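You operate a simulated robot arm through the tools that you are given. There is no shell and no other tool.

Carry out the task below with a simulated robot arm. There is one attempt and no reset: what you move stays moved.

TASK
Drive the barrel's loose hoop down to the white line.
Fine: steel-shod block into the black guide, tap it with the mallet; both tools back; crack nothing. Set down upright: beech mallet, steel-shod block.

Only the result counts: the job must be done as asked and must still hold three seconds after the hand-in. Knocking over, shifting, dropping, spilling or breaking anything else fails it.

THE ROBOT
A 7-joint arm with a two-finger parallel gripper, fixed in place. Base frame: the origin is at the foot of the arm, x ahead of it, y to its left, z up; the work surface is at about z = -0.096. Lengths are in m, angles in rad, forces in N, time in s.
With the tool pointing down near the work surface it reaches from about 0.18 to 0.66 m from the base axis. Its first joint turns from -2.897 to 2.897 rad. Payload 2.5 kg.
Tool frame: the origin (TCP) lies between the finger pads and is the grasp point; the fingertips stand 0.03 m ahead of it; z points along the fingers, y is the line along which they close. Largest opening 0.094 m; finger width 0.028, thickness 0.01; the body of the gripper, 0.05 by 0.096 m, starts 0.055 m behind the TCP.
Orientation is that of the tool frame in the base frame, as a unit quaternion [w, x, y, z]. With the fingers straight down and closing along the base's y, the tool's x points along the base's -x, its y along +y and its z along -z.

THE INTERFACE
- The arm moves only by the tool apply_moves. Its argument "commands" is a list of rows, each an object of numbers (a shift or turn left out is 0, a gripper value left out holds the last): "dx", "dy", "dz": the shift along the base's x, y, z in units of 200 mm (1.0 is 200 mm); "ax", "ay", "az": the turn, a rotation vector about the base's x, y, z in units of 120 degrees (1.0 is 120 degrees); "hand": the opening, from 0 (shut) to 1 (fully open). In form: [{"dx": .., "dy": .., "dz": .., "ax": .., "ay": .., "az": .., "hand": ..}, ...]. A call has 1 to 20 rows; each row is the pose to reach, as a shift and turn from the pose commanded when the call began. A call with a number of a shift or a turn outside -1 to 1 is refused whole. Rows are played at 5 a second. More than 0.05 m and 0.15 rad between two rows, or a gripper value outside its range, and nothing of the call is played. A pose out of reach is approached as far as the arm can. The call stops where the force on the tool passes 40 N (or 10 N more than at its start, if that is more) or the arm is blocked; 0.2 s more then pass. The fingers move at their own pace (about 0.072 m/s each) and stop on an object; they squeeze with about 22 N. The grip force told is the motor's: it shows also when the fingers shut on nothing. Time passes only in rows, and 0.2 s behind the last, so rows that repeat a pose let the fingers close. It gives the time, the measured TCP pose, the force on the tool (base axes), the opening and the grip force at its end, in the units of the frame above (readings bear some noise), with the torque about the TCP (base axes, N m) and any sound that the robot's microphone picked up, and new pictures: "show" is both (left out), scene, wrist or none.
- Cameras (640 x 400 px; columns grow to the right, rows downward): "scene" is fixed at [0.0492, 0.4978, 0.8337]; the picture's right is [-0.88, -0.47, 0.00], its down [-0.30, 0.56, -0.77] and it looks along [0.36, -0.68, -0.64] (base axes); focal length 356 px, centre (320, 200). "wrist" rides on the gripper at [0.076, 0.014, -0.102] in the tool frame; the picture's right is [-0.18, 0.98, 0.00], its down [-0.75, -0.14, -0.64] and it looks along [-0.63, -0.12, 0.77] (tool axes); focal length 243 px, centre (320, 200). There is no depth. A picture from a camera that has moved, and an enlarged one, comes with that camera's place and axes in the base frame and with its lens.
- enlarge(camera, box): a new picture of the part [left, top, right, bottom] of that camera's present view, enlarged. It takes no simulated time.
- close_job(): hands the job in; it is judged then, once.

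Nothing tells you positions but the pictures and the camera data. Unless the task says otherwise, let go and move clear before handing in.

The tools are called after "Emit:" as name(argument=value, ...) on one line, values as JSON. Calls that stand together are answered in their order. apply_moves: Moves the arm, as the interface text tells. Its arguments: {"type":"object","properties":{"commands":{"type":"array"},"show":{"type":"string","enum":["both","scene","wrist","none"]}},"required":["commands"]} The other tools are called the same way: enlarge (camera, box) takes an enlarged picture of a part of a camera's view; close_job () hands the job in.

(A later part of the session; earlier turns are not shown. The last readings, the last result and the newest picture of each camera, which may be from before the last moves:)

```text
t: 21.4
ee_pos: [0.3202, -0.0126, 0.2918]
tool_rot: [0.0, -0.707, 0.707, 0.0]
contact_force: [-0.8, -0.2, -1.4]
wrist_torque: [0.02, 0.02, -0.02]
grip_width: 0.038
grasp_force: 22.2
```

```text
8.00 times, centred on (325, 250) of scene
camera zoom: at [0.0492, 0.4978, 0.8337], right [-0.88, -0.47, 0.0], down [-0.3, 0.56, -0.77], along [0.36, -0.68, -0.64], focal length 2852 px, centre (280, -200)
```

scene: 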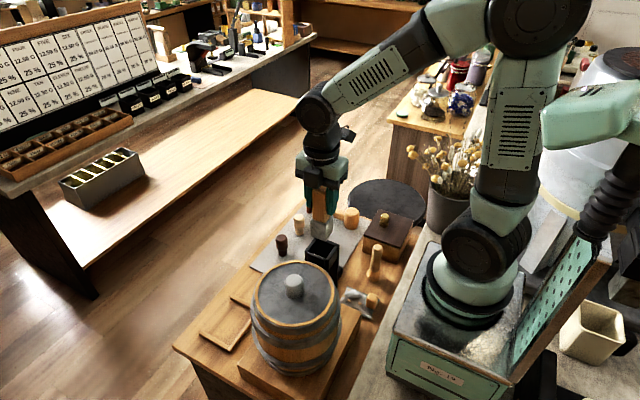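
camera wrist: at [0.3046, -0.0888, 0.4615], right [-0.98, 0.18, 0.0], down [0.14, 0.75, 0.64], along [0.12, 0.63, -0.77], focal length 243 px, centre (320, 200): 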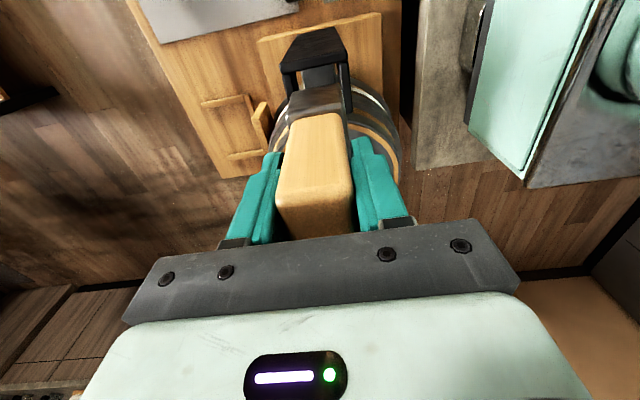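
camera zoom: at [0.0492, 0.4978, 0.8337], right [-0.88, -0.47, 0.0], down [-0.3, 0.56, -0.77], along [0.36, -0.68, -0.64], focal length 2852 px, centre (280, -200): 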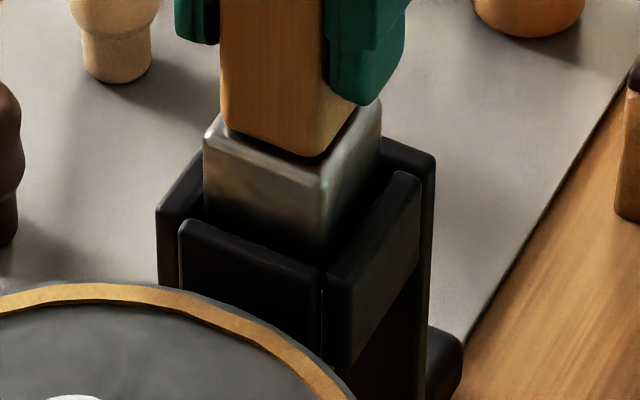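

The shoe has gone into the guide without contact. I'll keep going down in small steps and watch for contact with the lug.

Emit:
apply_moves(commands=[{"dz": -0.015}, {"dz": -0.03}, {"dz": -0.045}, {"dz": -0.06}, {"dz": -0.075}, {"dz": -0.09}, {"dz": -0.09}], show="none")

Emit:
apply_moves(commands=[{"dz": -0.01}, {"dz": -0.02}, {"dz": -0.02}], show="wrist")

Emit:
enlarge(camera="scene", box=[290, 200, 360, 290])

```text
t: 23.0
ee_pos: [0.321, -0.0125, 0.2737]
tool_rot: [-0.001, 0.707, -0.707, 0.0]
contact_force: [0.3, -0.3, -1.6]
wrist_torque: [0.01, -0.02, -0.01]
grip_width: 0.0382
grasp_force: 21.9
```

```text
t: 23.8
ee_pos: [0.3212, -0.0138, 0.2695]
tool_rot: [0.001, 0.707, -0.707, 0.0]
contact_force: [-0.5, 0.2, -1.6]
wrist_torque: [-0.03, 0.02, 0.01]
grip_width: 0.0382
grasp_force: 21.7
camera wrist: at [0.3064, -0.0902, 0.3711], right [-0.98, 0.18, 0.0], down [0.14, 0.75, 0.64], along [0.12, 0.63, -0.77], focal length 243 px, centre (320, 200)
```

wrist: 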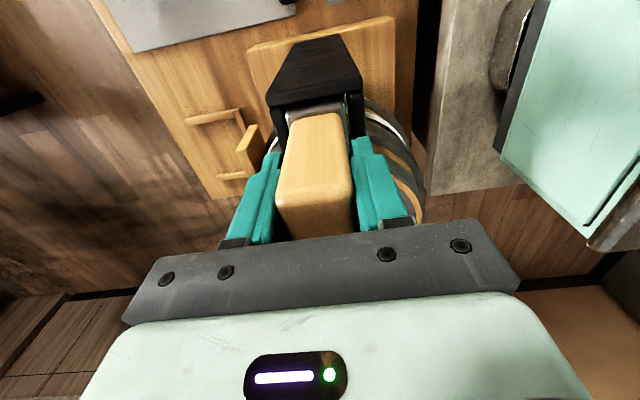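

```text
4.44 times, centred on (325, 245) of scene
camera zoom: at [0.0492, 0.4978, 0.8337], right [-0.88, -0.47, 0.0], down [-0.3, 0.56, -0.77], along [0.36, -0.68, -0.64], focal length 1585 px, centre (298, 0)
```

zoom: 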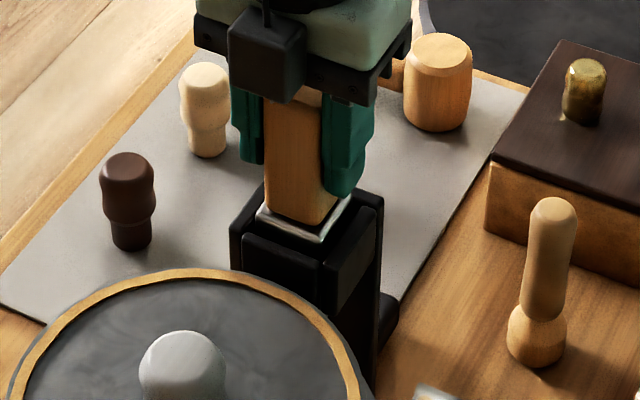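

Emit:
apply_moves(commands=[{"dz": -0.01}, {"dz": -0.02}, {"dz": -0.03}, {"dz": -0.03}], show="none")

Emit:
apply_moves(commands=[{"dz": -0.01}, {"dz": -0.02}, {"dz": -0.02}], show="none")

```text
t: 24.8
ee_pos: [0.3195, -0.0128, 0.2622]
tool_rot: [0.0, 0.708, -0.706, 0.001]
contact_force: [0.1, 0.3, -1.4]
wrist_torque: [0.01, 0.02, -0.01]
grip_width: 0.038
grasp_force: 22.4
```

```text
t: 25.6
ee_pos: [0.3201, -0.0137, 0.2593]
tool_rot: [0.0, 0.707, -0.707, 0.0]
contact_force: [-0.8, 0.1, -1.5]
wrist_torque: [-0.02, -0.03, 0.01]
grip_width: 0.0381
grasp_force: 21.7
```

No contact yet at block-bottom z ≈ 0.155. Continuing down in 3–4 mm steps.

Emit:
apply_moves(commands=[{"dz": -0.01}, {"dz": -0.02}, {"dz": -0.02}], show="none")

Emit:
apply_moves(commands=[{"dz": -0.01}, {"dz": -0.02}, {"dz": -0.02}], show="none")

Emit:
enlarge(camera="wrist", box=[260, 60, 420, 200])

```text
t: 26.4
ee_pos: [0.3217, -0.0135, 0.2569]
tool_rot: [0.001, -0.707, 0.707, 0.0]
contact_force: [-1.6, 0.6, 18.2]
wrist_torque: [-0.03, 0.09, -0.02]
grip_width: 0.0383
grasp_force: 21.9
```

```text
t: 27.2
ee_pos: [0.3206, -0.0131, 0.2511]
tool_rot: [0.0, 0.708, -0.706, 0.0]
contact_force: [1.7, -0.3, 17.3]
wrist_torque: [0.0, 0.04, 0.01]
grip_width: 0.038
grasp_force: 21.8
```

```text
2.86 times, centred on (340, 130) of wrist
camera zoom: at [0.3059, -0.0905, 0.3532], right [-0.98, 0.18, 0.0], down [0.14, 0.75, 0.64], along [0.12, 0.63, -0.77], focal length 693 px, centre (263, 400)
```

zoom: 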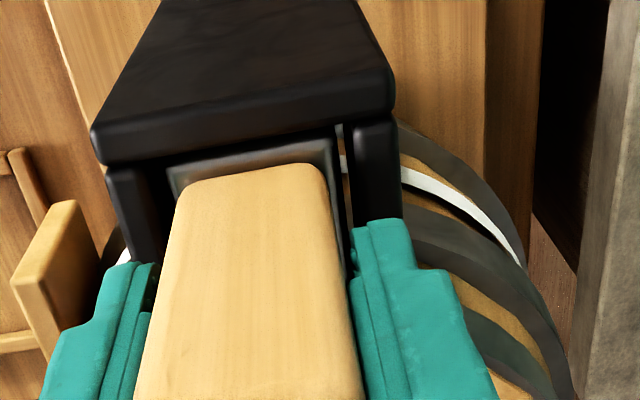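

The shoe touched the lug at TCP z ≈ 0.257 with about 18 N, and the last 3–4 mm went into the block slipping slightly in the fingers. It is seated, so I'll ease off, open the fingers and rise clear.

Emit:
apply_moves(commands=[{"dz": 0.01, "hand": 0}, {"dz": 0.01, "hand": 0.5}, {"dz": 0.01, "hand": 0.8}, {"dz": 0.01, "hand": 0.9}, {"dz": 0.01, "hand": 0.9}, {"dz": 0.1, "hand": 0.9}, {"dz": 0.3, "hand": 0.9}, {"dz": 0.5, "hand": 0.9}, {"dz": 0.65, "hand": 0.9}, {"dz": 0.65, "hand": 0.9}], show="both")

Emit:
enlarge(camera="wrist", box=[260, 40, 420, 180])

Emit:
enlarge(camera="scene", box=[290, 200, 360, 290])

```text
t: 29.4
ee_pos: [0.3192, -0.0141, 0.3801]
tool_rot: [0.0, 0.708, -0.706, 0.0]
contact_force: [-0.2, -0.7, 0.8]
wrist_torque: [0.01, -0.04, -0.02]
grip_width: 0.0846
grasp_force: 0.1
camera wrist: at [0.3056, -0.0907, 0.4824], right [-0.98, 0.18, 0.0], down [0.14, 0.75, 0.64], along [0.12, 0.63, -0.77], focal length 243 px, centre (320, 200)
```

scene: 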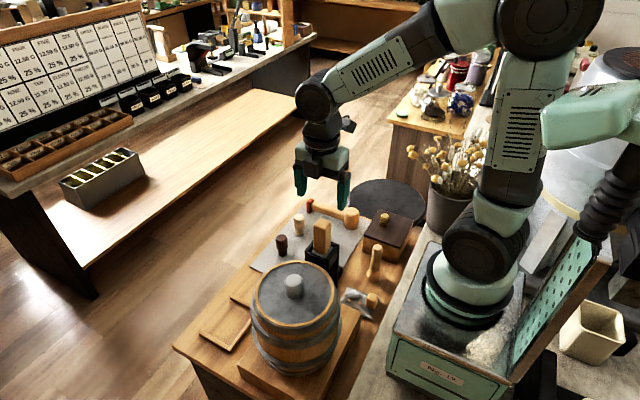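
wrist: 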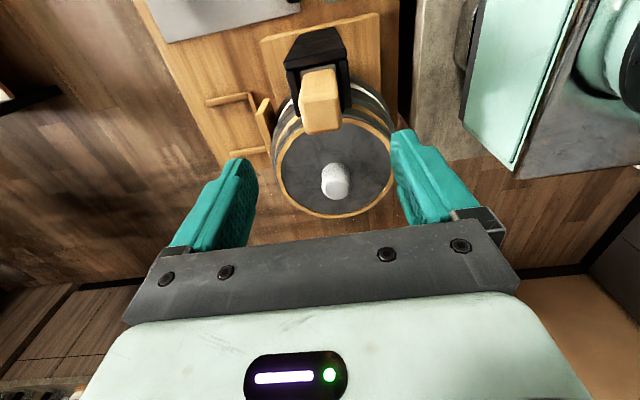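

```text
2.86 times, centred on (340, 110) of wrist
camera zoom: at [0.3056, -0.0907, 0.4824], right [-0.98, 0.18, 0.0], down [0.14, 0.75, 0.64], along [0.12, 0.63, -0.77], focal length 693 px, centre (263, 457)
```

zoom: 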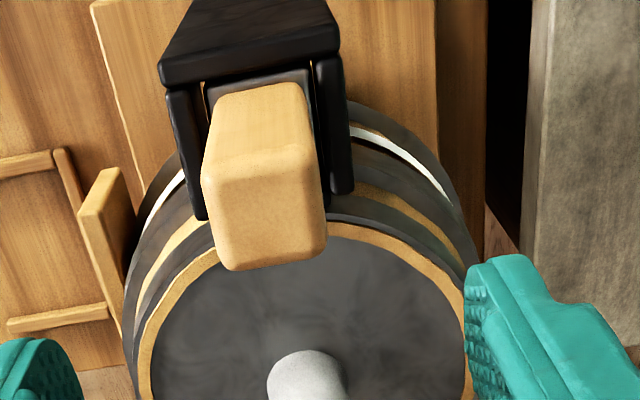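

```text
4.44 times, centred on (325, 245) of scene
camera zoom: at [0.0492, 0.4978, 0.8337], right [-0.88, -0.47, 0.0], down [-0.3, 0.56, -0.77], along [0.36, -0.68, -0.64], focal length 1585 px, centre (298, 0)
```

zoom: 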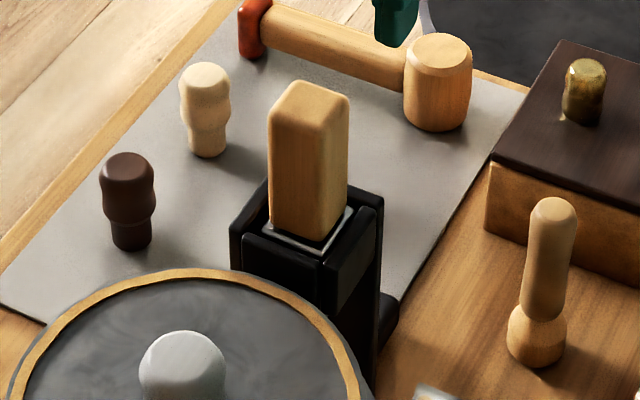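

Emit:
enlarge(camera="wrist", box=[340, 70, 400, 130])

Emit:
enlarge(camera="wrist", box=[255, 80, 315, 140])

```text
6.67 times, centred on (370, 100) of wrist
camera zoom: at [0.3056, -0.0907, 0.4824], right [-0.98, 0.18, 0.0], down [0.14, 0.75, 0.64], along [0.12, 0.63, -0.77], focal length 1618 px, centre (-13, 867)
```

zoom: 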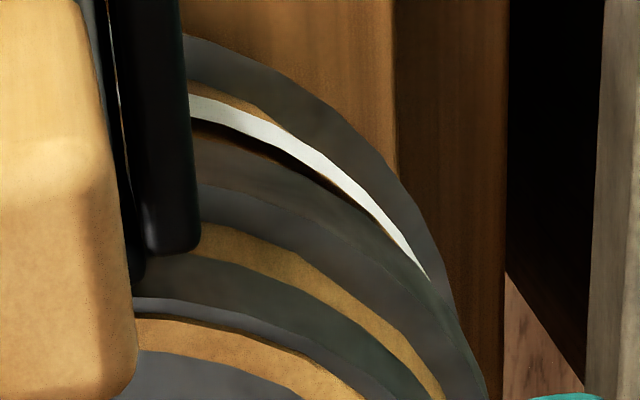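

```text
6.67 times, centred on (285, 110) of wrist
camera zoom: at [0.3056, -0.0907, 0.4824], right [-0.98, 0.18, 0.0], down [0.14, 0.75, 0.64], along [0.12, 0.63, -0.77], focal length 1618 px, centre (553, 800)
```

zoom: 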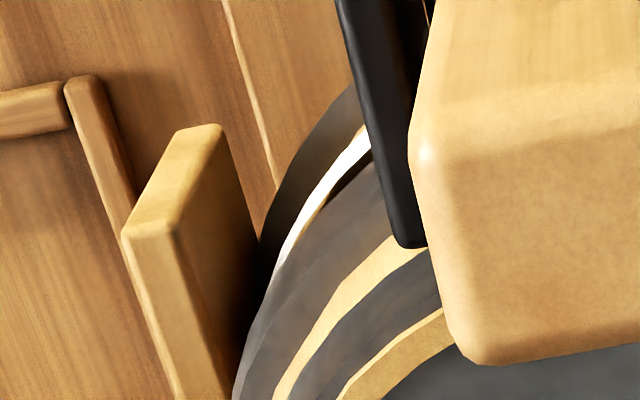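

The block stands upright in the guide with its top near z 0.28. From above the hoop hides the wood below it, so I'll tilt the camera for a flatter view of the hoop and line from the -y side, well clear of the guide.

Emit:
apply_moves(commands=[{"dy": -0.12}, {"dy": -0.3}, {"dx": -0.05, "dy": -0.48}, {"dx": -0.1, "dy": -0.6, "dz": -0.08, "ax": 0.03}, {"dx": -0.15, "dy": -0.63, "dz": -0.2, "ax": 0.08}, {"dx": -0.2, "dy": -0.63, "dz": -0.35, "ax": 0.14}, {"dx": -0.25, "dy": -0.63, "dz": -0.5, "ax": 0.2}, {"dx": -0.285, "dy": -0.63, "dz": -0.65, "ax": 0.25}, {"dx": -0.285, "dy": -0.63, "dz": -0.8, "ax": 0.29}, {"dx": -0.285, "dy": -0.63, "dz": -0.85, "ax": 0.29}, {"dx": -0.285, "dy": -0.63, "dz": -0.85, "ax": 0.29}], show="both")

```text
t: 31.8
ee_pos: [0.265, -0.1409, 0.2107]
tool_rot: [-0.211, 0.675, -0.675, -0.211]
contact_force: [0.3, -1.1, 0.5]
wrist_torque: [-0.03, -0.01, 0.02]
grip_width: 0.0845
grasp_force: 0.2
camera wrist: at [0.2506, -0.2617, 0.2512], right [-0.98, 0.15, 0.1], down [0.14, 0.25, 0.96], along [0.12, 0.96, -0.27], focal length 243 px, centre (320, 200)
```

scene: 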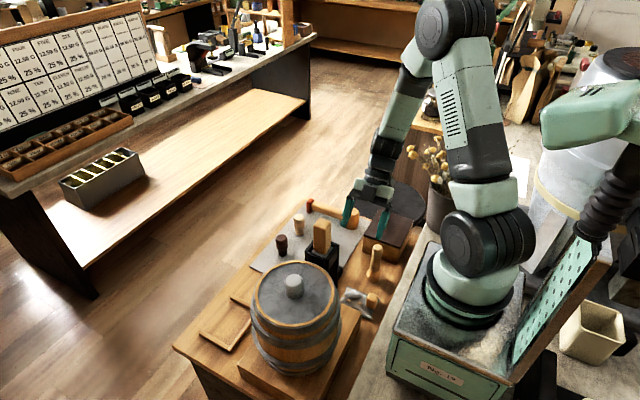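
wrist: 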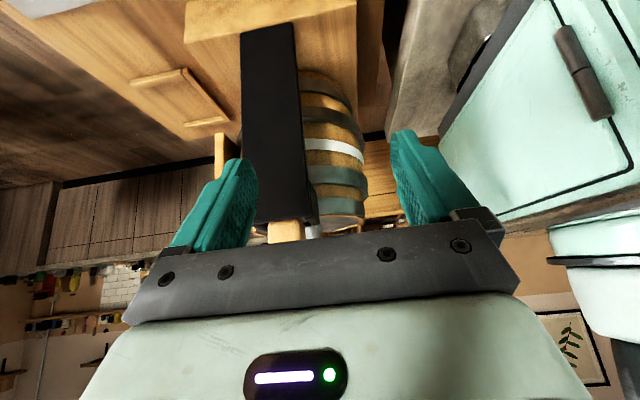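

Emit:
enlarge(camera="wrist", box=[290, 60, 390, 240])

Emit:
enlarge(camera="wrist", box=[295, 130, 375, 200])

```text
2.22 times, centred on (340, 150) of wrist
camera zoom: at [0.2506, -0.2617, 0.2512], right [-0.98, 0.15, 0.1], down [0.14, 0.25, 0.96], along [0.12, 0.96, -0.27], focal length 539 px, centre (276, 311)
```

zoom: 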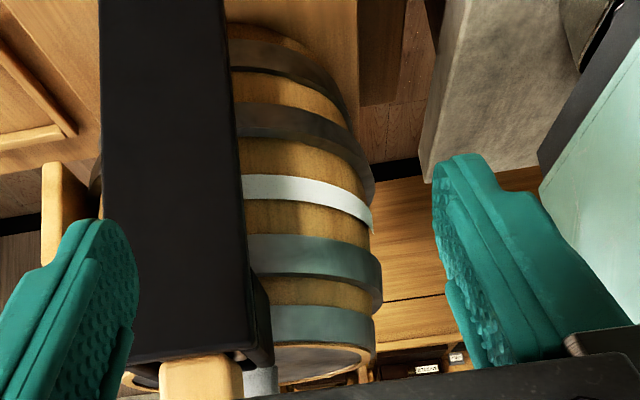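

```text
5.71 times, centred on (335, 165) of wrist
camera zoom: at [0.2506, -0.2617, 0.2512], right [-0.98, 0.15, 0.1], down [0.14, 0.25, 0.96], along [0.12, 0.96, -0.27], focal length 1386 px, centre (234, 400)
```

zoom: 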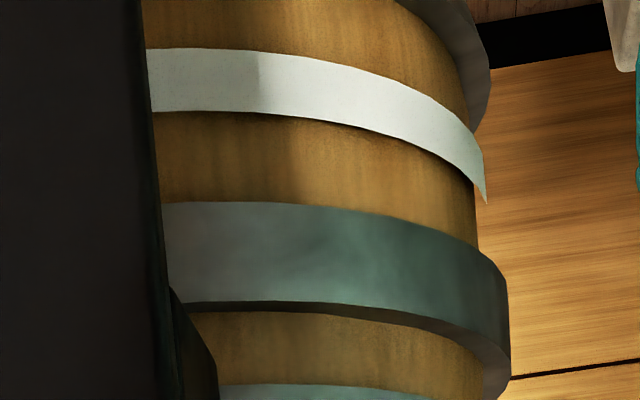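

The flat view shows clearly that the hoop's lower edge is near z 0.1305 and the white band runs from about 0.108 down to 0.093, so about 22 mm of travel is needed to reach it. Next I'll level the tool, turn back to closing along y, and go above the mallet.

Emit:
apply_moves(commands=[{"dz": 0.15, "dy": -0.1, "ax": -0.05}, {"dz": 0.3, "dy": -0.2, "ax": -0.1}, {"dz": 0.4, "dy": -0.35, "ax": -0.15, "dx": 0.1}, {"dz": 0.5, "dy": -0.5, "ax": -0.2, "dx": 0.2}, {"dz": 0.5, "dy": -0.65, "ax": -0.25, "dx": 0.3}, {"dz": 0.5, "dy": -0.8, "ax": -0.29, "dx": 0.4}, {"dz": 0.5, "dy": -0.8, "ax": -0.29, "dx": 0.5}], show="none")

Emit:
apply_moves(commands=[{"az": -0.0625}, {"az": -0.125}, {"az": -0.1875}, {"az": -0.25, "dy": -0.1}, {"az": -0.3125, "dy": -0.2}, {"az": -0.375, "dy": -0.3}, {"az": -0.4375, "dy": -0.4}, {"az": -0.5, "dy": -0.5}, {"az": -0.5625, "dy": -0.55, "dz": -0.1}, {"az": -0.625, "dy": -0.55, "dz": -0.2}, {"az": -0.6875, "dy": -0.55, "dz": -0.35}, {"az": -0.75, "dy": -0.55, "dz": -0.5}, {"az": -0.75, "dy": -0.55, "dz": -0.5}], show="both")

```text
t: 33.4
ee_pos: [0.3639, -0.3008, 0.3121]
tool_rot: [0.001, 0.708, -0.706, 0.0]
contact_force: [0.4, 0.7, -0.2]
wrist_torque: [-0.02, -0.01, -0.01]
grip_width: 0.0846
grasp_force: 0.1
```

```text
t: 36.2
ee_pos: [0.364, -0.4084, 0.2102]
tool_rot: [0.0, 0.0, 1.0, 0.0]
contact_force: [-0.2, -0.3, -0.2]
wrist_torque: [0.01, 0.01, 0.01]
grip_width: 0.0844
grasp_force: 0.0
camera wrist: at [0.2876, -0.3938, 0.3129], right [0.19, 0.98, 0.0], down [0.75, -0.14, 0.64], along [0.63, -0.12, -0.77], focal length 243 px, centre (320, 200)
```

scene: 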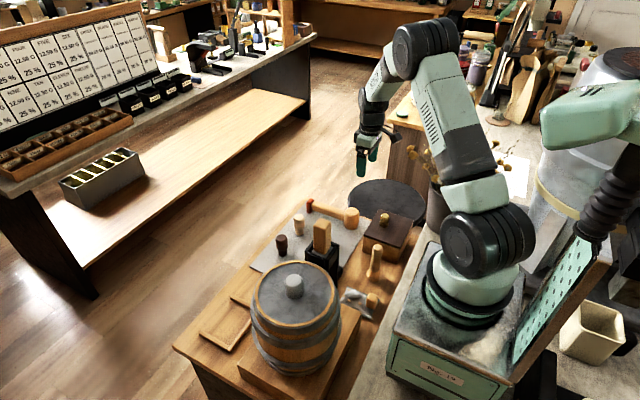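
wrist: 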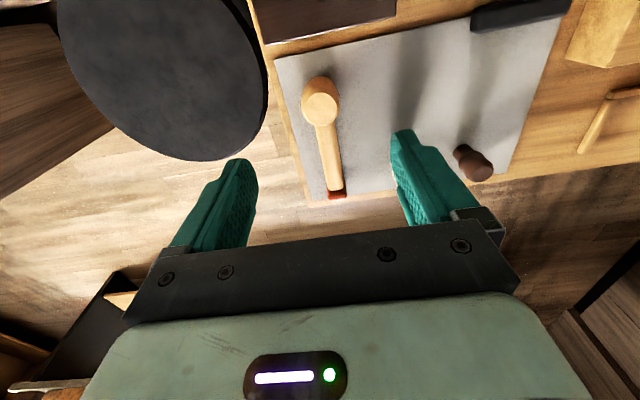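

Emit:
enlarge(camera="wrist", box=[270, 55, 380, 215])

Emit:
enlarge(camera="scene", box=[295, 190, 375, 240])

```text
2.50 times, centred on (325, 135) of wrist
camera zoom: at [0.2876, -0.3938, 0.3129], right [0.19, 0.98, 0.0], down [0.75, -0.14, 0.64], along [0.63, -0.12, -0.77], focal length 606 px, centre (308, 362)
```

zoom: 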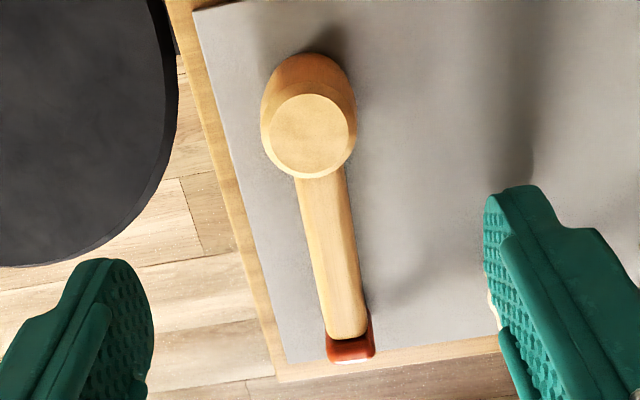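

```text
8.00 times, centred on (335, 215) of scene
camera zoom: at [0.0492, 0.4978, 0.8337], right [-0.88, -0.47, 0.0], down [-0.3, 0.56, -0.77], along [0.36, -0.68, -0.64], focal length 2852 px, centre (200, 80)
```

zoom: 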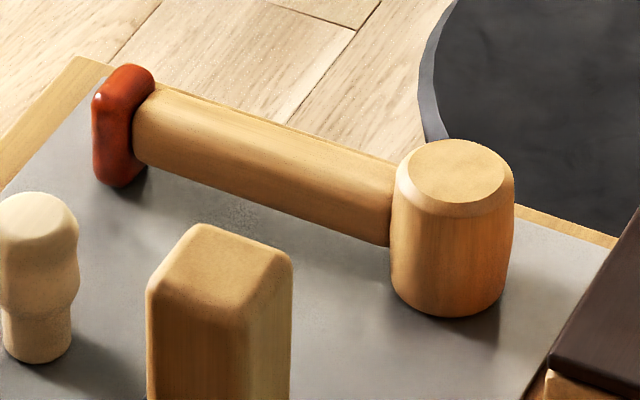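

The mallet stands on its head face and a red foot. Its head centre is at about (0.4075, -0.415) and its handle runs straight along +x at y ≈ -0.415. I'll line up over the handle close to the head, near the balance point, and check before descending.

Emit:
apply_moves(commands=[{"dx": 0.15, "dy": -0.0235, "dz": -0.1, "hand": 0.75}, {"dx": 0.3, "dy": -0.0235, "dz": -0.22, "hand": 0.7}, {"dx": 0.42, "dy": -0.0235, "dz": -0.38, "hand": 0.7}, {"dx": 0.461, "dy": -0.0235, "dz": -0.55, "hand": 0.7}, {"dx": 0.461, "dy": -0.0235, "dz": -0.7, "hand": 0.7}, {"dx": 0.461, "dy": -0.0235, "dz": -0.755, "hand": 0.7}, {"dx": 0.461, "dy": -0.0235, "dz": -0.755, "hand": 0.7}], show="both")

Emit:
enlarge(camera="wrist", box=[220, 0, 420, 220])

Emit:
enlarge(camera="scene", box=[295, 170, 385, 240])

```text
t: 37.8
ee_pos: [0.4547, -0.4162, 0.0618]
tool_rot: [0.002, 0.001, 1.0, 0.0]
contact_force: [-0.4, -0.5, -0.1]
wrist_torque: [0.0, 0.0, 0.01]
grip_width: 0.0654
grasp_force: 0.0
camera wrist: at [0.3783, -0.4013, 0.1637], right [0.18, 0.98, 0.0], down [0.75, -0.14, 0.64], along [0.63, -0.12, -0.77], focal length 243 px, centre (320, 200)
```

scene: 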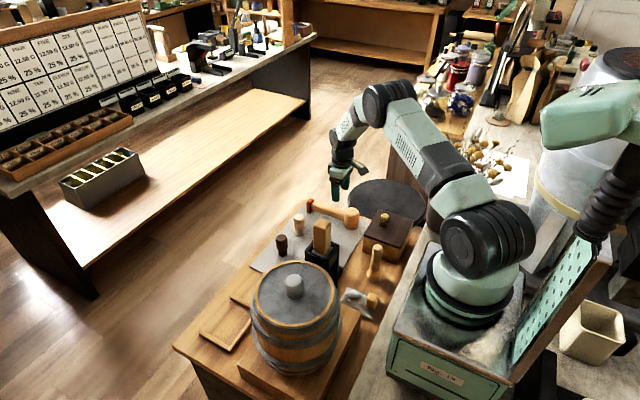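
wrist: 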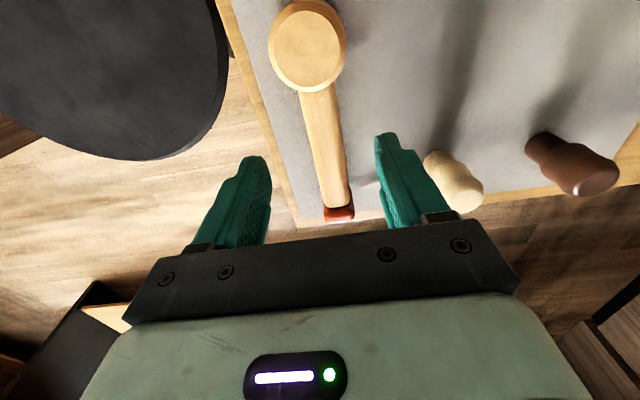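

```text
1.82 times, centred on (320, 110) of wrist
camera zoom: at [0.3783, -0.4013, 0.1637], right [0.18, 0.98, 0.0], down [0.75, -0.14, 0.64], along [0.63, -0.12, -0.77], focal length 441 px, centre (320, 364)
```

zoom: 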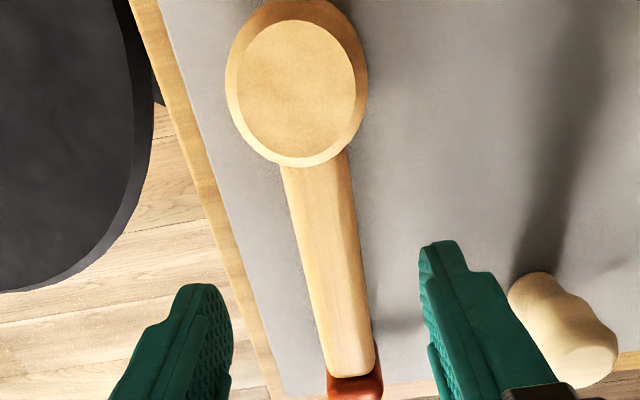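

```text
5.71 times, centred on (340, 205) of scene
camera zoom: at [0.0492, 0.4978, 0.8337], right [-0.88, -0.47, 0.0], down [-0.3, 0.56, -0.77], along [0.36, -0.68, -0.64], focal length 2037 px, centre (206, 171)
```

zoom: 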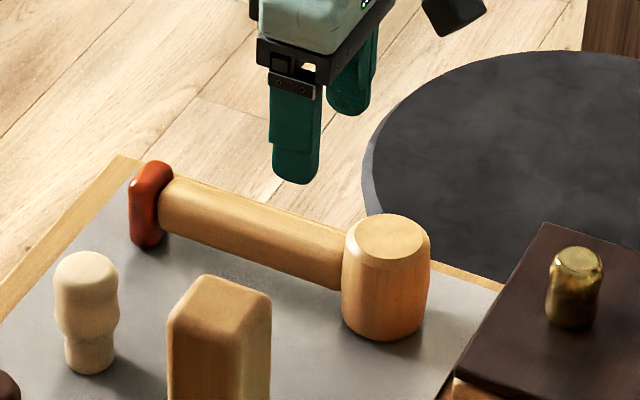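

The fingers straddle the handle 8 mm clear of the head. I'll descend with the tips staying just above the mat, then close.

Emit:
apply_moves(commands=[{"dy": -0.004, "dz": -0.15}, {"dy": -0.004, "dz": -0.3}, {"dy": -0.004, "dz": -0.42}, {"dy": -0.004, "dz": -0.5}, {"dy": -0.004, "dz": -0.55}, {"dy": -0.004, "dz": -0.58}, {"dy": -0.004, "dz": -0.58}], show="wrist")

Emit:
enlarge(camera="scene", box=[295, 180, 375, 240])

```text
t: 39.4
ee_pos: [0.455, -0.4141, -0.055]
tool_rot: [0.0, 0.0, 1.0, 0.0]
contact_force: [-0.7, 0.6, -0.2]
wrist_torque: [0.0, 0.01, -0.03]
grip_width: 0.0658
grasp_force: 0.1
camera wrist: at [0.3783, -0.4011, 0.0477], right [0.18, 0.98, 0.0], down [0.75, -0.14, 0.64], along [0.63, -0.12, -0.77], focal length 243 px, centre (320, 200)
```

wrist: 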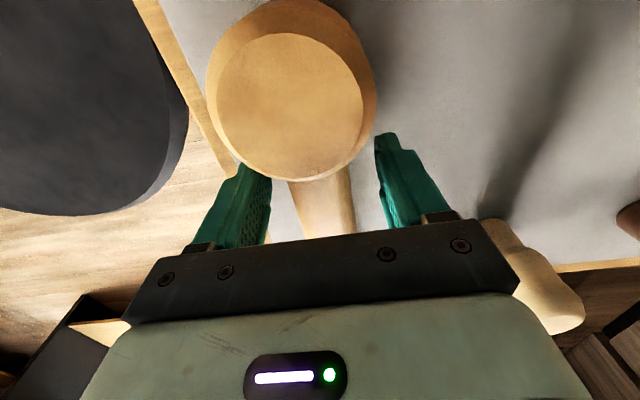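

```text
6.67 times, centred on (335, 210) of scene
camera zoom: at [0.0492, 0.4978, 0.8337], right [-0.88, -0.47, 0.0], down [-0.3, 0.56, -0.77], along [0.36, -0.68, -0.64], focal length 2377 px, centre (220, 133)
```

zoom: 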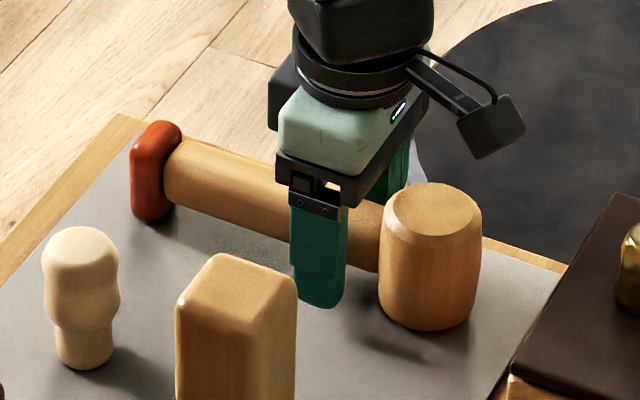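

Emit:
apply_moves(commands=[{"hand": 0.5}, {"hand": 0.35}, {"hand": 0.2}, {"hand": 0.0}, {"hand": 0.0}, {"hand": 0.0}], show="wrist")

Emit:
enlarge(camera="scene", box=[295, 180, 375, 240])

```text
t: 40.8
ee_pos: [0.4548, -0.4143, -0.0541]
tool_rot: [0.0, 0.001, 1.0, 0.0]
contact_force: [0.3, 1.9, 0.6]
wrist_torque: [0.04, -0.01, -0.04]
grip_width: 0.0364
grasp_force: 21.9
camera wrist: at [0.3783, -0.401, 0.0477], right [0.18, 0.98, 0.0], down [0.75, -0.14, 0.64], along [0.63, -0.12, -0.77], focal length 243 px, centre (320, 200)
```

wrist: 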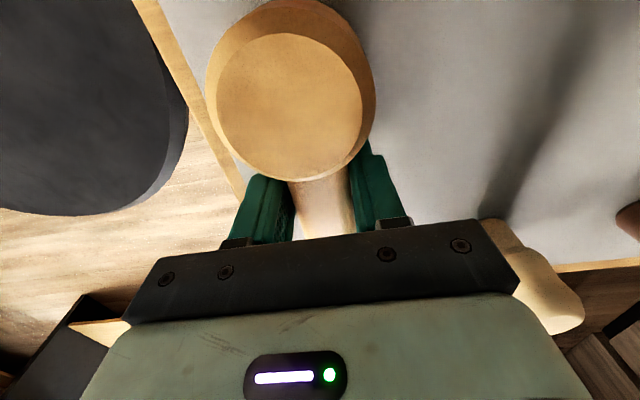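

```text
6.67 times, centred on (335, 210) of scene
camera zoom: at [0.0492, 0.4978, 0.8337], right [-0.88, -0.47, 0.0], down [-0.3, 0.56, -0.77], along [0.36, -0.68, -0.64], focal length 2377 px, centre (220, 133)
```

zoom: 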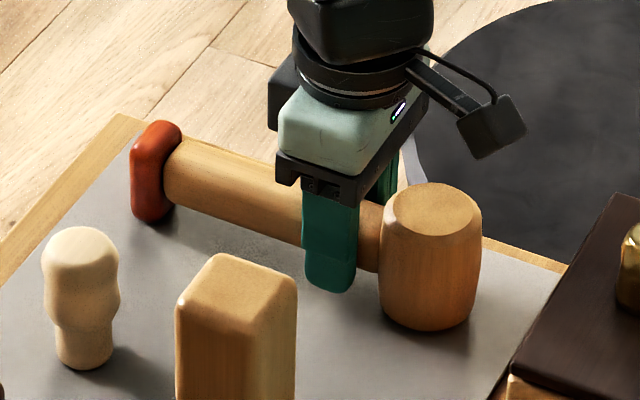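

The handle is gripped with 22 N. I'll lift slowly and check that the mallet stays level.

Emit:
apply_moves(commands=[{"dz": 0.02}, {"dz": 0.06}, {"dz": 0.15}, {"dz": 0.3}, {"dz": 0.45}, {"dz": 0.6}, {"dz": 0.75}, {"dz": 0.9}, {"dz": 1.0}, {"dz": 1.0}], show="both")

Emit:
enlarge(camera="scene", box=[285, 90, 405, 180])

```text
t: 43.0
ee_pos: [0.4547, -0.4162, 0.1446]
tool_rot: [0.0, 0.001, 1.0, -0.001]
contact_force: [-0.6, -0.6, -4.7]
wrist_torque: [-0.03, -0.05, -0.01]
grip_width: 0.0361
grasp_force: 21.8
camera wrist: at [0.3777, -0.4015, 0.2457], right [0.18, 0.98, 0.0], down [0.75, -0.14, 0.64], along [0.63, -0.12, -0.77], focal length 243 px, centre (320, 200)
```

scene: 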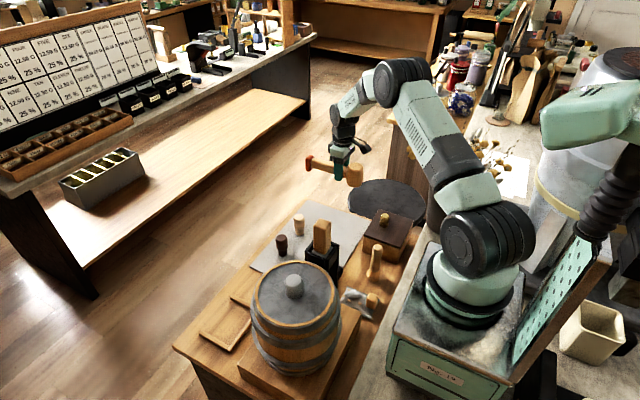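
wrist: 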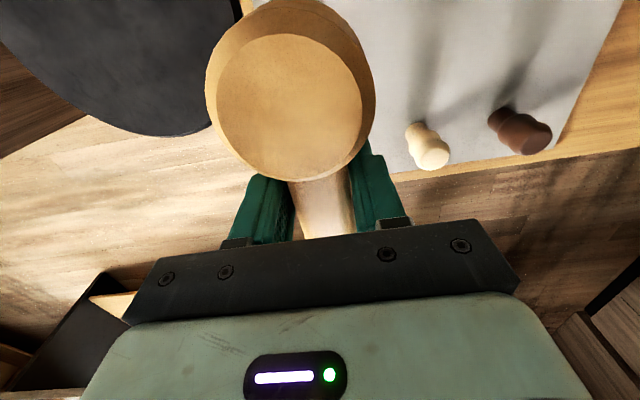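

```text
4.44 times, centred on (345, 135) of scene
camera zoom: at [0.0492, 0.4978, 0.8337], right [-0.88, -0.47, 0.0], down [-0.3, 0.56, -0.77], along [0.36, -0.68, -0.64], focal length 1585 px, centre (209, 489)
```

zoom: 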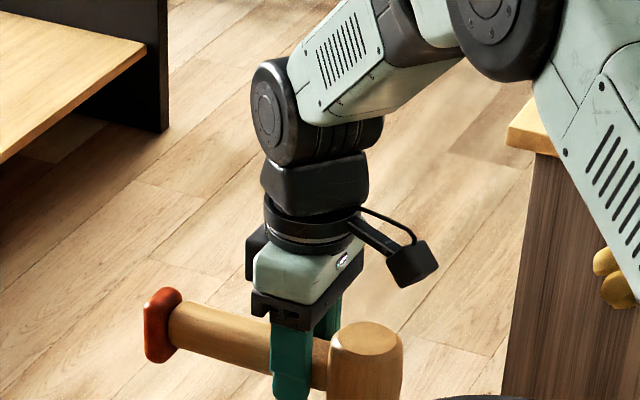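

The mallet came up level, at about 4.5 N. I take its head face to be 0.040 below the TCP and its head centre 0.0495 towards -x of it. I'll carry it high to a spot above the block, in two calls.

Emit:
apply_moves(commands=[{"dz": 0.15}, {"dz": 0.3}, {"dz": 0.45}, {"dz": 0.6}, {"dz": 0.75, "dy": 0.05}, {"dz": 0.88, "dy": 0.15}, {"dz": 1.0, "dy": 0.28, "dx": -0.02}, {"dz": 1.0, "dy": 0.42, "dx": -0.05}, {"dz": 1.0, "dy": 0.56, "dx": -0.1}, {"dz": 1.0, "dy": 0.7, "dx": -0.15}, {"dz": 1.0, "dy": 0.84, "dx": -0.2}, {"dz": 1.0, "dy": 0.95, "dx": -0.2}, {"dz": 1.0, "dy": 1.0, "dx": -0.2}], show="none")

Emit:
apply_moves(commands=[{"dz": 0.1}, {"dz": 0.2, "dy": 0.05}, {"dz": 0.28, "dy": 0.15, "dx": -0.03}, {"dz": 0.28, "dy": 0.29, "dx": -0.07}, {"dz": 0.28, "dy": 0.43, "dx": -0.11}, {"dz": 0.28, "dy": 0.57, "dx": -0.15}, {"dz": 0.28, "dy": 0.71, "dx": -0.19}, {"dz": 0.28, "dy": 0.85, "dx": -0.23}, {"dz": 0.28, "dy": 0.96, "dx": -0.23}, {"dz": 0.28, "dy": 1.0, "dx": -0.23}, {"dz": 0.28, "dy": 1.0, "dx": -0.23}], show="both")

Emit:
enlarge(camera="scene", box=[270, 140, 370, 280])

Emit:
enlarge(camera="wrist", box=[190, 0, 390, 200])

```text
t: 45.8
ee_pos: [0.4157, -0.2154, 0.3434]
tool_rot: [0.0, 0.0, 1.0, 0.0]
contact_force: [0.4, 0.2, -4.4]
wrist_torque: [0.02, -0.03, -0.01]
grip_width: 0.0367
grasp_force: 21.7
```

```text
t: 48.2
ee_pos: [0.3698, -0.0159, 0.3997]
tool_rot: [0.001, 0.0, 1.0, 0.001]
contact_force: [-0.1, 0.4, -3.6]
wrist_torque: [0.02, -0.02, 0.0]
grip_width: 0.0363
grasp_force: 22.2
camera wrist: at [0.2936, -0.001, 0.5014], right [0.18, 0.98, 0.0], down [0.75, -0.14, 0.64], along [0.63, -0.12, -0.77], focal length 243 px, centre (320, 200)
```

scene: 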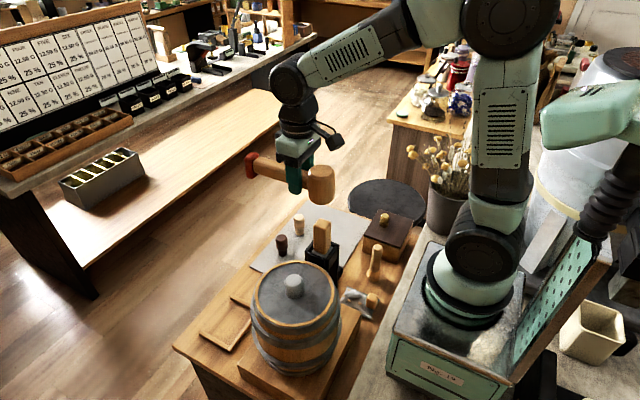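
wrist: 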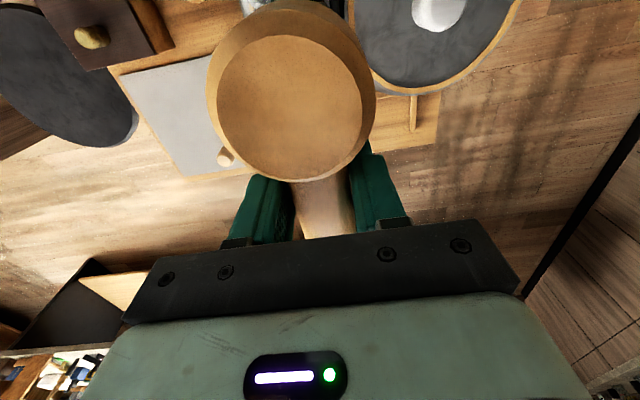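

```text
2.86 times, centred on (320, 210) of scene
camera zoom: at [0.0492, 0.4978, 0.8337], right [-0.88, -0.47, 0.0], down [-0.3, 0.56, -0.77], along [0.36, -0.68, -0.64], focal length 1019 px, centre (320, 171)
```

zoom: 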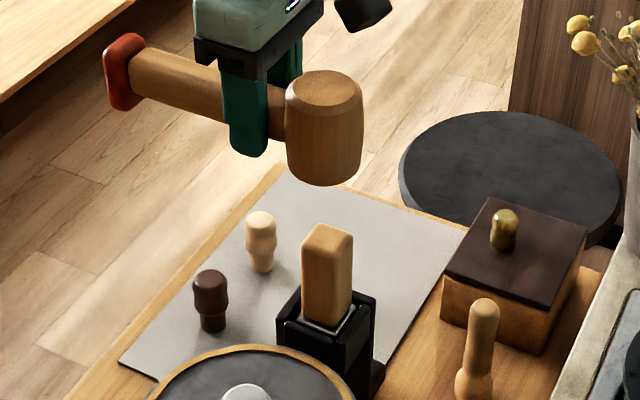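

```text
2.00 times, centred on (290, 100) of wrist
camera zoom: at [0.2936, -0.001, 0.5014], right [0.18, 0.98, 0.0], down [0.75, -0.14, 0.64], along [0.63, -0.12, -0.77], focal length 485 px, centre (380, 400)
```

zoom: 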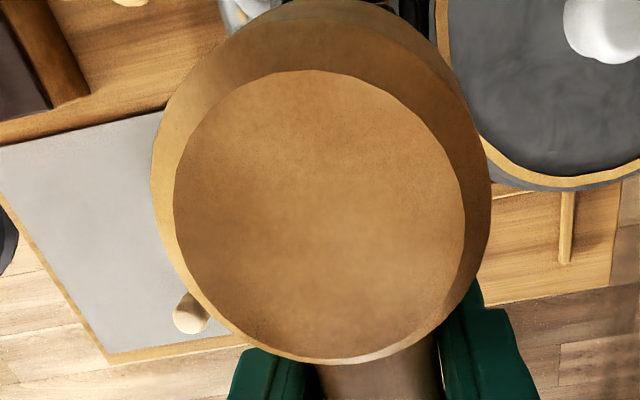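

The mallet is over the block, and the scene view suggests shifting it about 3 mm towards -x to centre it. I'll lower it to roughly 1 cm above the block's top and check.

Emit:
apply_moves(commands=[{"dx": -0.015, "dy": 0.01, "dz": -0.08}, {"dx": -0.015, "dy": 0.01, "dz": -0.16}, {"dx": -0.015, "dy": 0.01, "dz": -0.24}, {"dx": -0.015, "dy": 0.01, "dz": -0.31}, {"dx": -0.015, "dy": 0.01, "dz": -0.31}], show="none")

Emit:
enlarge(camera="scene", box=[285, 180, 365, 280])

```text
t: 49.4
ee_pos: [0.3686, -0.0136, 0.3376]
tool_rot: [0.0, 0.0, 1.0, 0.0]
contact_force: [0.0, 0.0, -4.8]
wrist_torque: [0.01, -0.05, -0.02]
grip_width: 0.0363
grasp_force: 22.2
```

```text
4.00 times, centred on (325, 230) of scene
camera zoom: at [0.0492, 0.4978, 0.8337], right [-0.88, -0.47, 0.0], down [-0.3, 0.56, -0.77], along [0.36, -0.68, -0.64], focal length 1426 px, centre (300, 80)
```

zoom: 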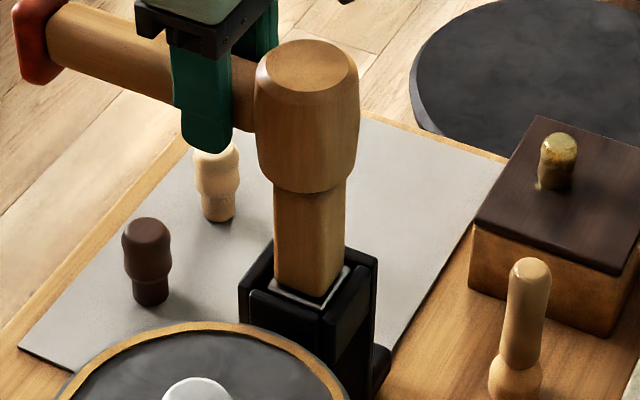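

The head is centred over the block top. I'll lower it gently to find the contact height before tapping.

Emit:
apply_moves(commands=[{"dz": -0.02}, {"dz": -0.04}, {"dz": -0.05}, {"dz": -0.05}], show="none")

Emit:
apply_moves(commands=[{"dz": -0.007}, {"dz": -0.015}, {"dz": -0.015}], show="none")

```text
t: 50.4
ee_pos: [0.368, -0.0138, 0.3287]
tool_rot: [0.001, 0.0, 1.0, 0.0]
contact_force: [0.3, 0.2, 10.3]
wrist_torque: [-0.02, 0.68, -0.04]
grip_width: 0.0363
grasp_force: 22.3
```

```text
t: 51.2
ee_pos: [0.367, -0.0141, 0.3257]
tool_rot: [0.001, 0.0, 1.0, 0.0]
contact_force: [4.5, 1.7, 17.4]
wrist_torque: [0.01, 0.48, -0.01]
grip_width: 0.0363
grasp_force: 22.2
```

Emit:
apply_moves(commands=[{"dz": 0.02}, {"dz": 0.06}, {"dz": 0.1}, {"dz": 0.1}], show="wrist")

Emit:
enlarge(camera="scene", box=[285, 180, 365, 280])

```text
t: 52.2
ee_pos: [0.3675, -0.0122, 0.3441]
tool_rot: [0.001, 0.0, 1.0, 0.0]
contact_force: [-1.1, -0.3, -3.9]
wrist_torque: [-0.02, -0.08, 0.06]
grip_width: 0.0367
grasp_force: 22.0
camera wrist: at [0.2907, 0.0012, 0.4466], right [0.18, 0.98, 0.0], down [0.75, -0.14, 0.64], along [0.63, -0.12, -0.77], focal length 243 px, centre (320, 200)
```

wrist: 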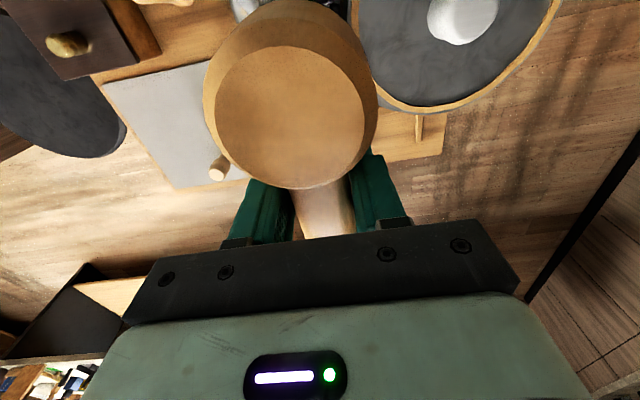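

```text
4.00 times, centred on (325, 230) of scene
camera zoom: at [0.0492, 0.4978, 0.8337], right [-0.88, -0.47, 0.0], down [-0.3, 0.56, -0.77], along [0.36, -0.68, -0.64], focal length 1426 px, centre (300, 80)
```

zoom: 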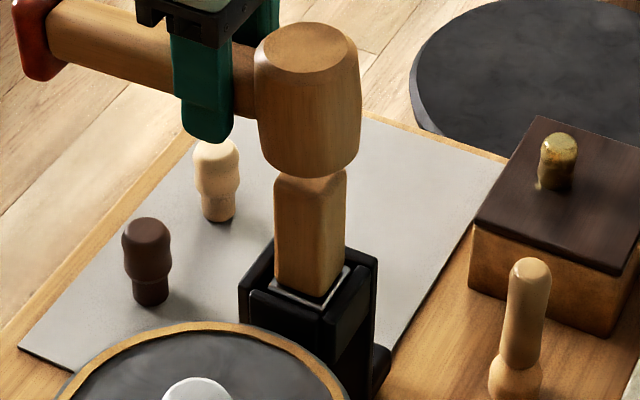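

Contact is at TCP z ≈ 0.329, and the mallet has only tipped very slightly in the grip. I'll try one light tap at about 0.15 m/s and watch sound, force and the hoop.

Emit:
apply_moves(commands=[{"dz": 0.05}, {"dz": 0.05}, {"dz": -0.1}, {"dz": 0.05}, {"dz": 0.05}], show="wrist")

Emit:
enlarge(camera="scene", box=[285, 180, 365, 280])

```text
t: 53.4
ee_pos: [0.3657, -0.0131, 0.3553]
tool_rot: [0.0, -0.001, 1.0, 0.0]
contact_force: [0.5, -0.7, -4.2]
wrist_torque: [-0.01, -0.07, -0.02]
grip_width: 0.0362
grasp_force: 22.4
camera wrist: at [0.29, 0.0015, 0.4567], right [0.18, 0.98, 0.0], down [0.75, -0.14, 0.64], along [0.63, -0.12, -0.77], focal length 243 px, centre (320, 200)
```

wrist: 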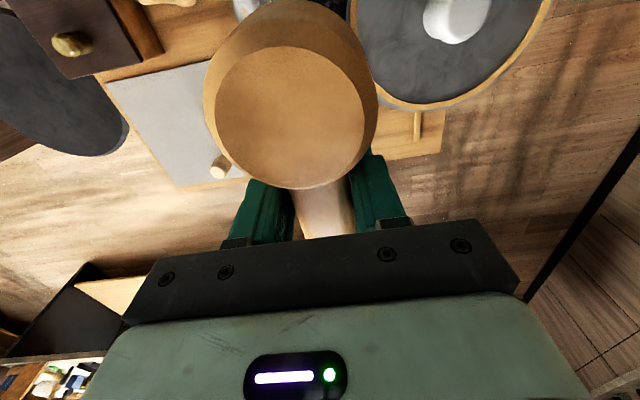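

```text
4.00 times, centred on (325, 230) of scene
camera zoom: at [0.0492, 0.4978, 0.8337], right [-0.88, -0.47, 0.0], down [-0.3, 0.56, -0.77], along [0.36, -0.68, -0.64], focal length 1426 px, centre (300, 80)
```

zoom: 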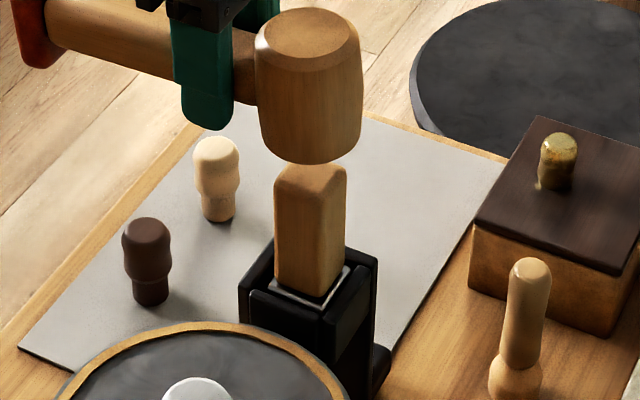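

No sound and no visible change, so that tap probably turned around before touching. I'll go a little deeper at about 0.1 m/s.

Emit:
apply_moves(commands=[{"dz": -0.1}, {"dz": -0.19}, {"dz": 0.0}, {"dz": 0.0}], show="wrist")

Emit:
enlarge(camera="scene", box=[285, 180, 365, 280])

```text
t: 54.4
ee_pos: [0.3666, -0.0114, 0.3565]
tool_rot: [0.001, 0.0, 1.0, -0.001]
contact_force: [0.4, -0.7, -5.0]
wrist_torque: [-0.01, 0.0, 0.0]
grip_width: 0.0363
grasp_force: 21.9
camera wrist: at [0.2901, 0.0022, 0.4576], right [0.18, 0.98, 0.0], down [0.75, -0.14, 0.64], along [0.63, -0.12, -0.77], focal length 243 px, centre (320, 200)
```

wrist: 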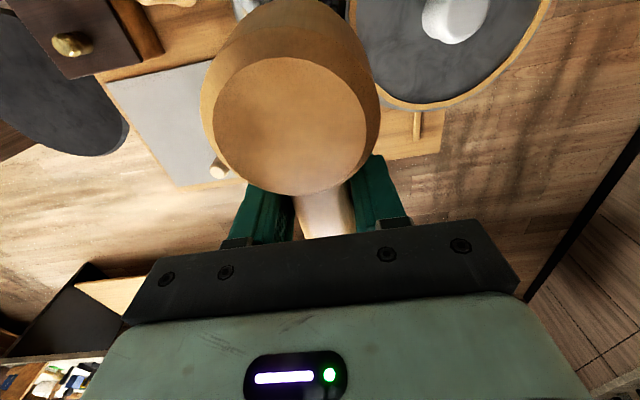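

```text
4.00 times, centred on (325, 230) of scene
camera zoom: at [0.0492, 0.4978, 0.8337], right [-0.88, -0.47, 0.0], down [-0.3, 0.56, -0.77], along [0.36, -0.68, -0.64], focal length 1426 px, centre (300, 80)
```

zoom: 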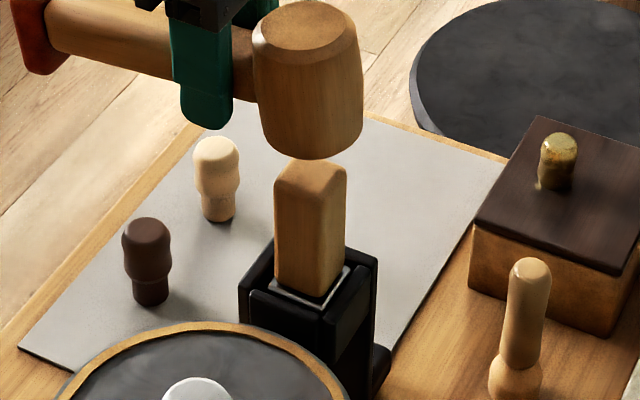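

The block and hoop did not move, and the mallet tipped a few degrees in the grip, head upward. I'll try one quicker tap with an early reversal to see how the hoop responds.

Emit:
apply_moves(commands=[{"dz": 0.025}, {"dz": 0.025}, {"dz": -0.215}, {"dz": 0.03}, {"dz": 0.05}], show="wrist")

Emit:
enlarge(camera="scene", box=[285, 180, 365, 280])

```text
t: 55.6
ee_pos: [0.3663, -0.0138, 0.3666]
tool_rot: [0.0, -0.001, 1.0, -0.001]
contact_force: [-0.3, -0.4, -5.1]
wrist_torque: [-0.01, -0.03, 0.02]
grip_width: 0.0366
grasp_force: 22.1
camera wrist: at [0.2902, 0.0005, 0.4677], right [0.18, 0.98, 0.0], down [0.75, -0.14, 0.64], along [0.63, -0.12, -0.77], focal length 243 px, centre (320, 200)
```

wrist: 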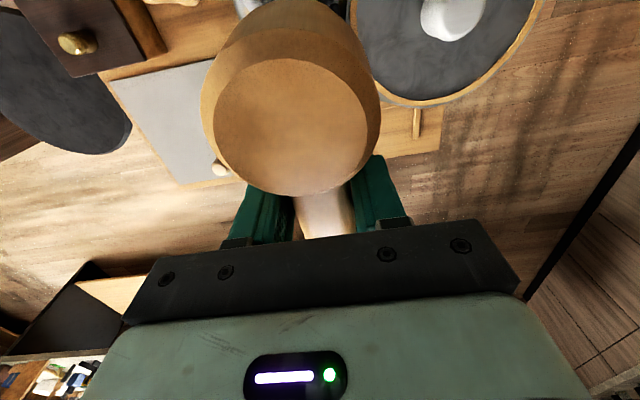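

```text
4.00 times, centred on (325, 230) of scene
camera zoom: at [0.0492, 0.4978, 0.8337], right [-0.88, -0.47, 0.0], down [-0.3, 0.56, -0.77], along [0.36, -0.68, -0.64], focal length 1426 px, centre (300, 80)
```

zoom: 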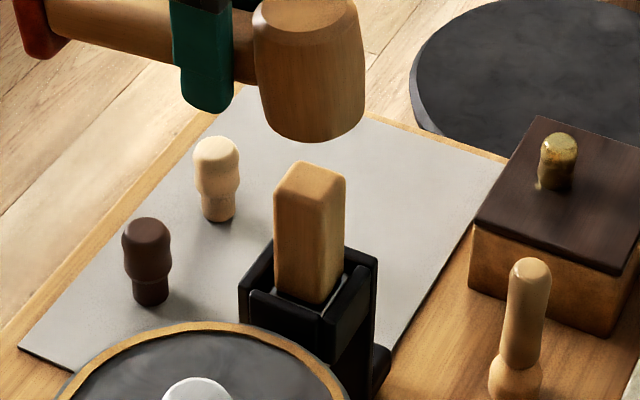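

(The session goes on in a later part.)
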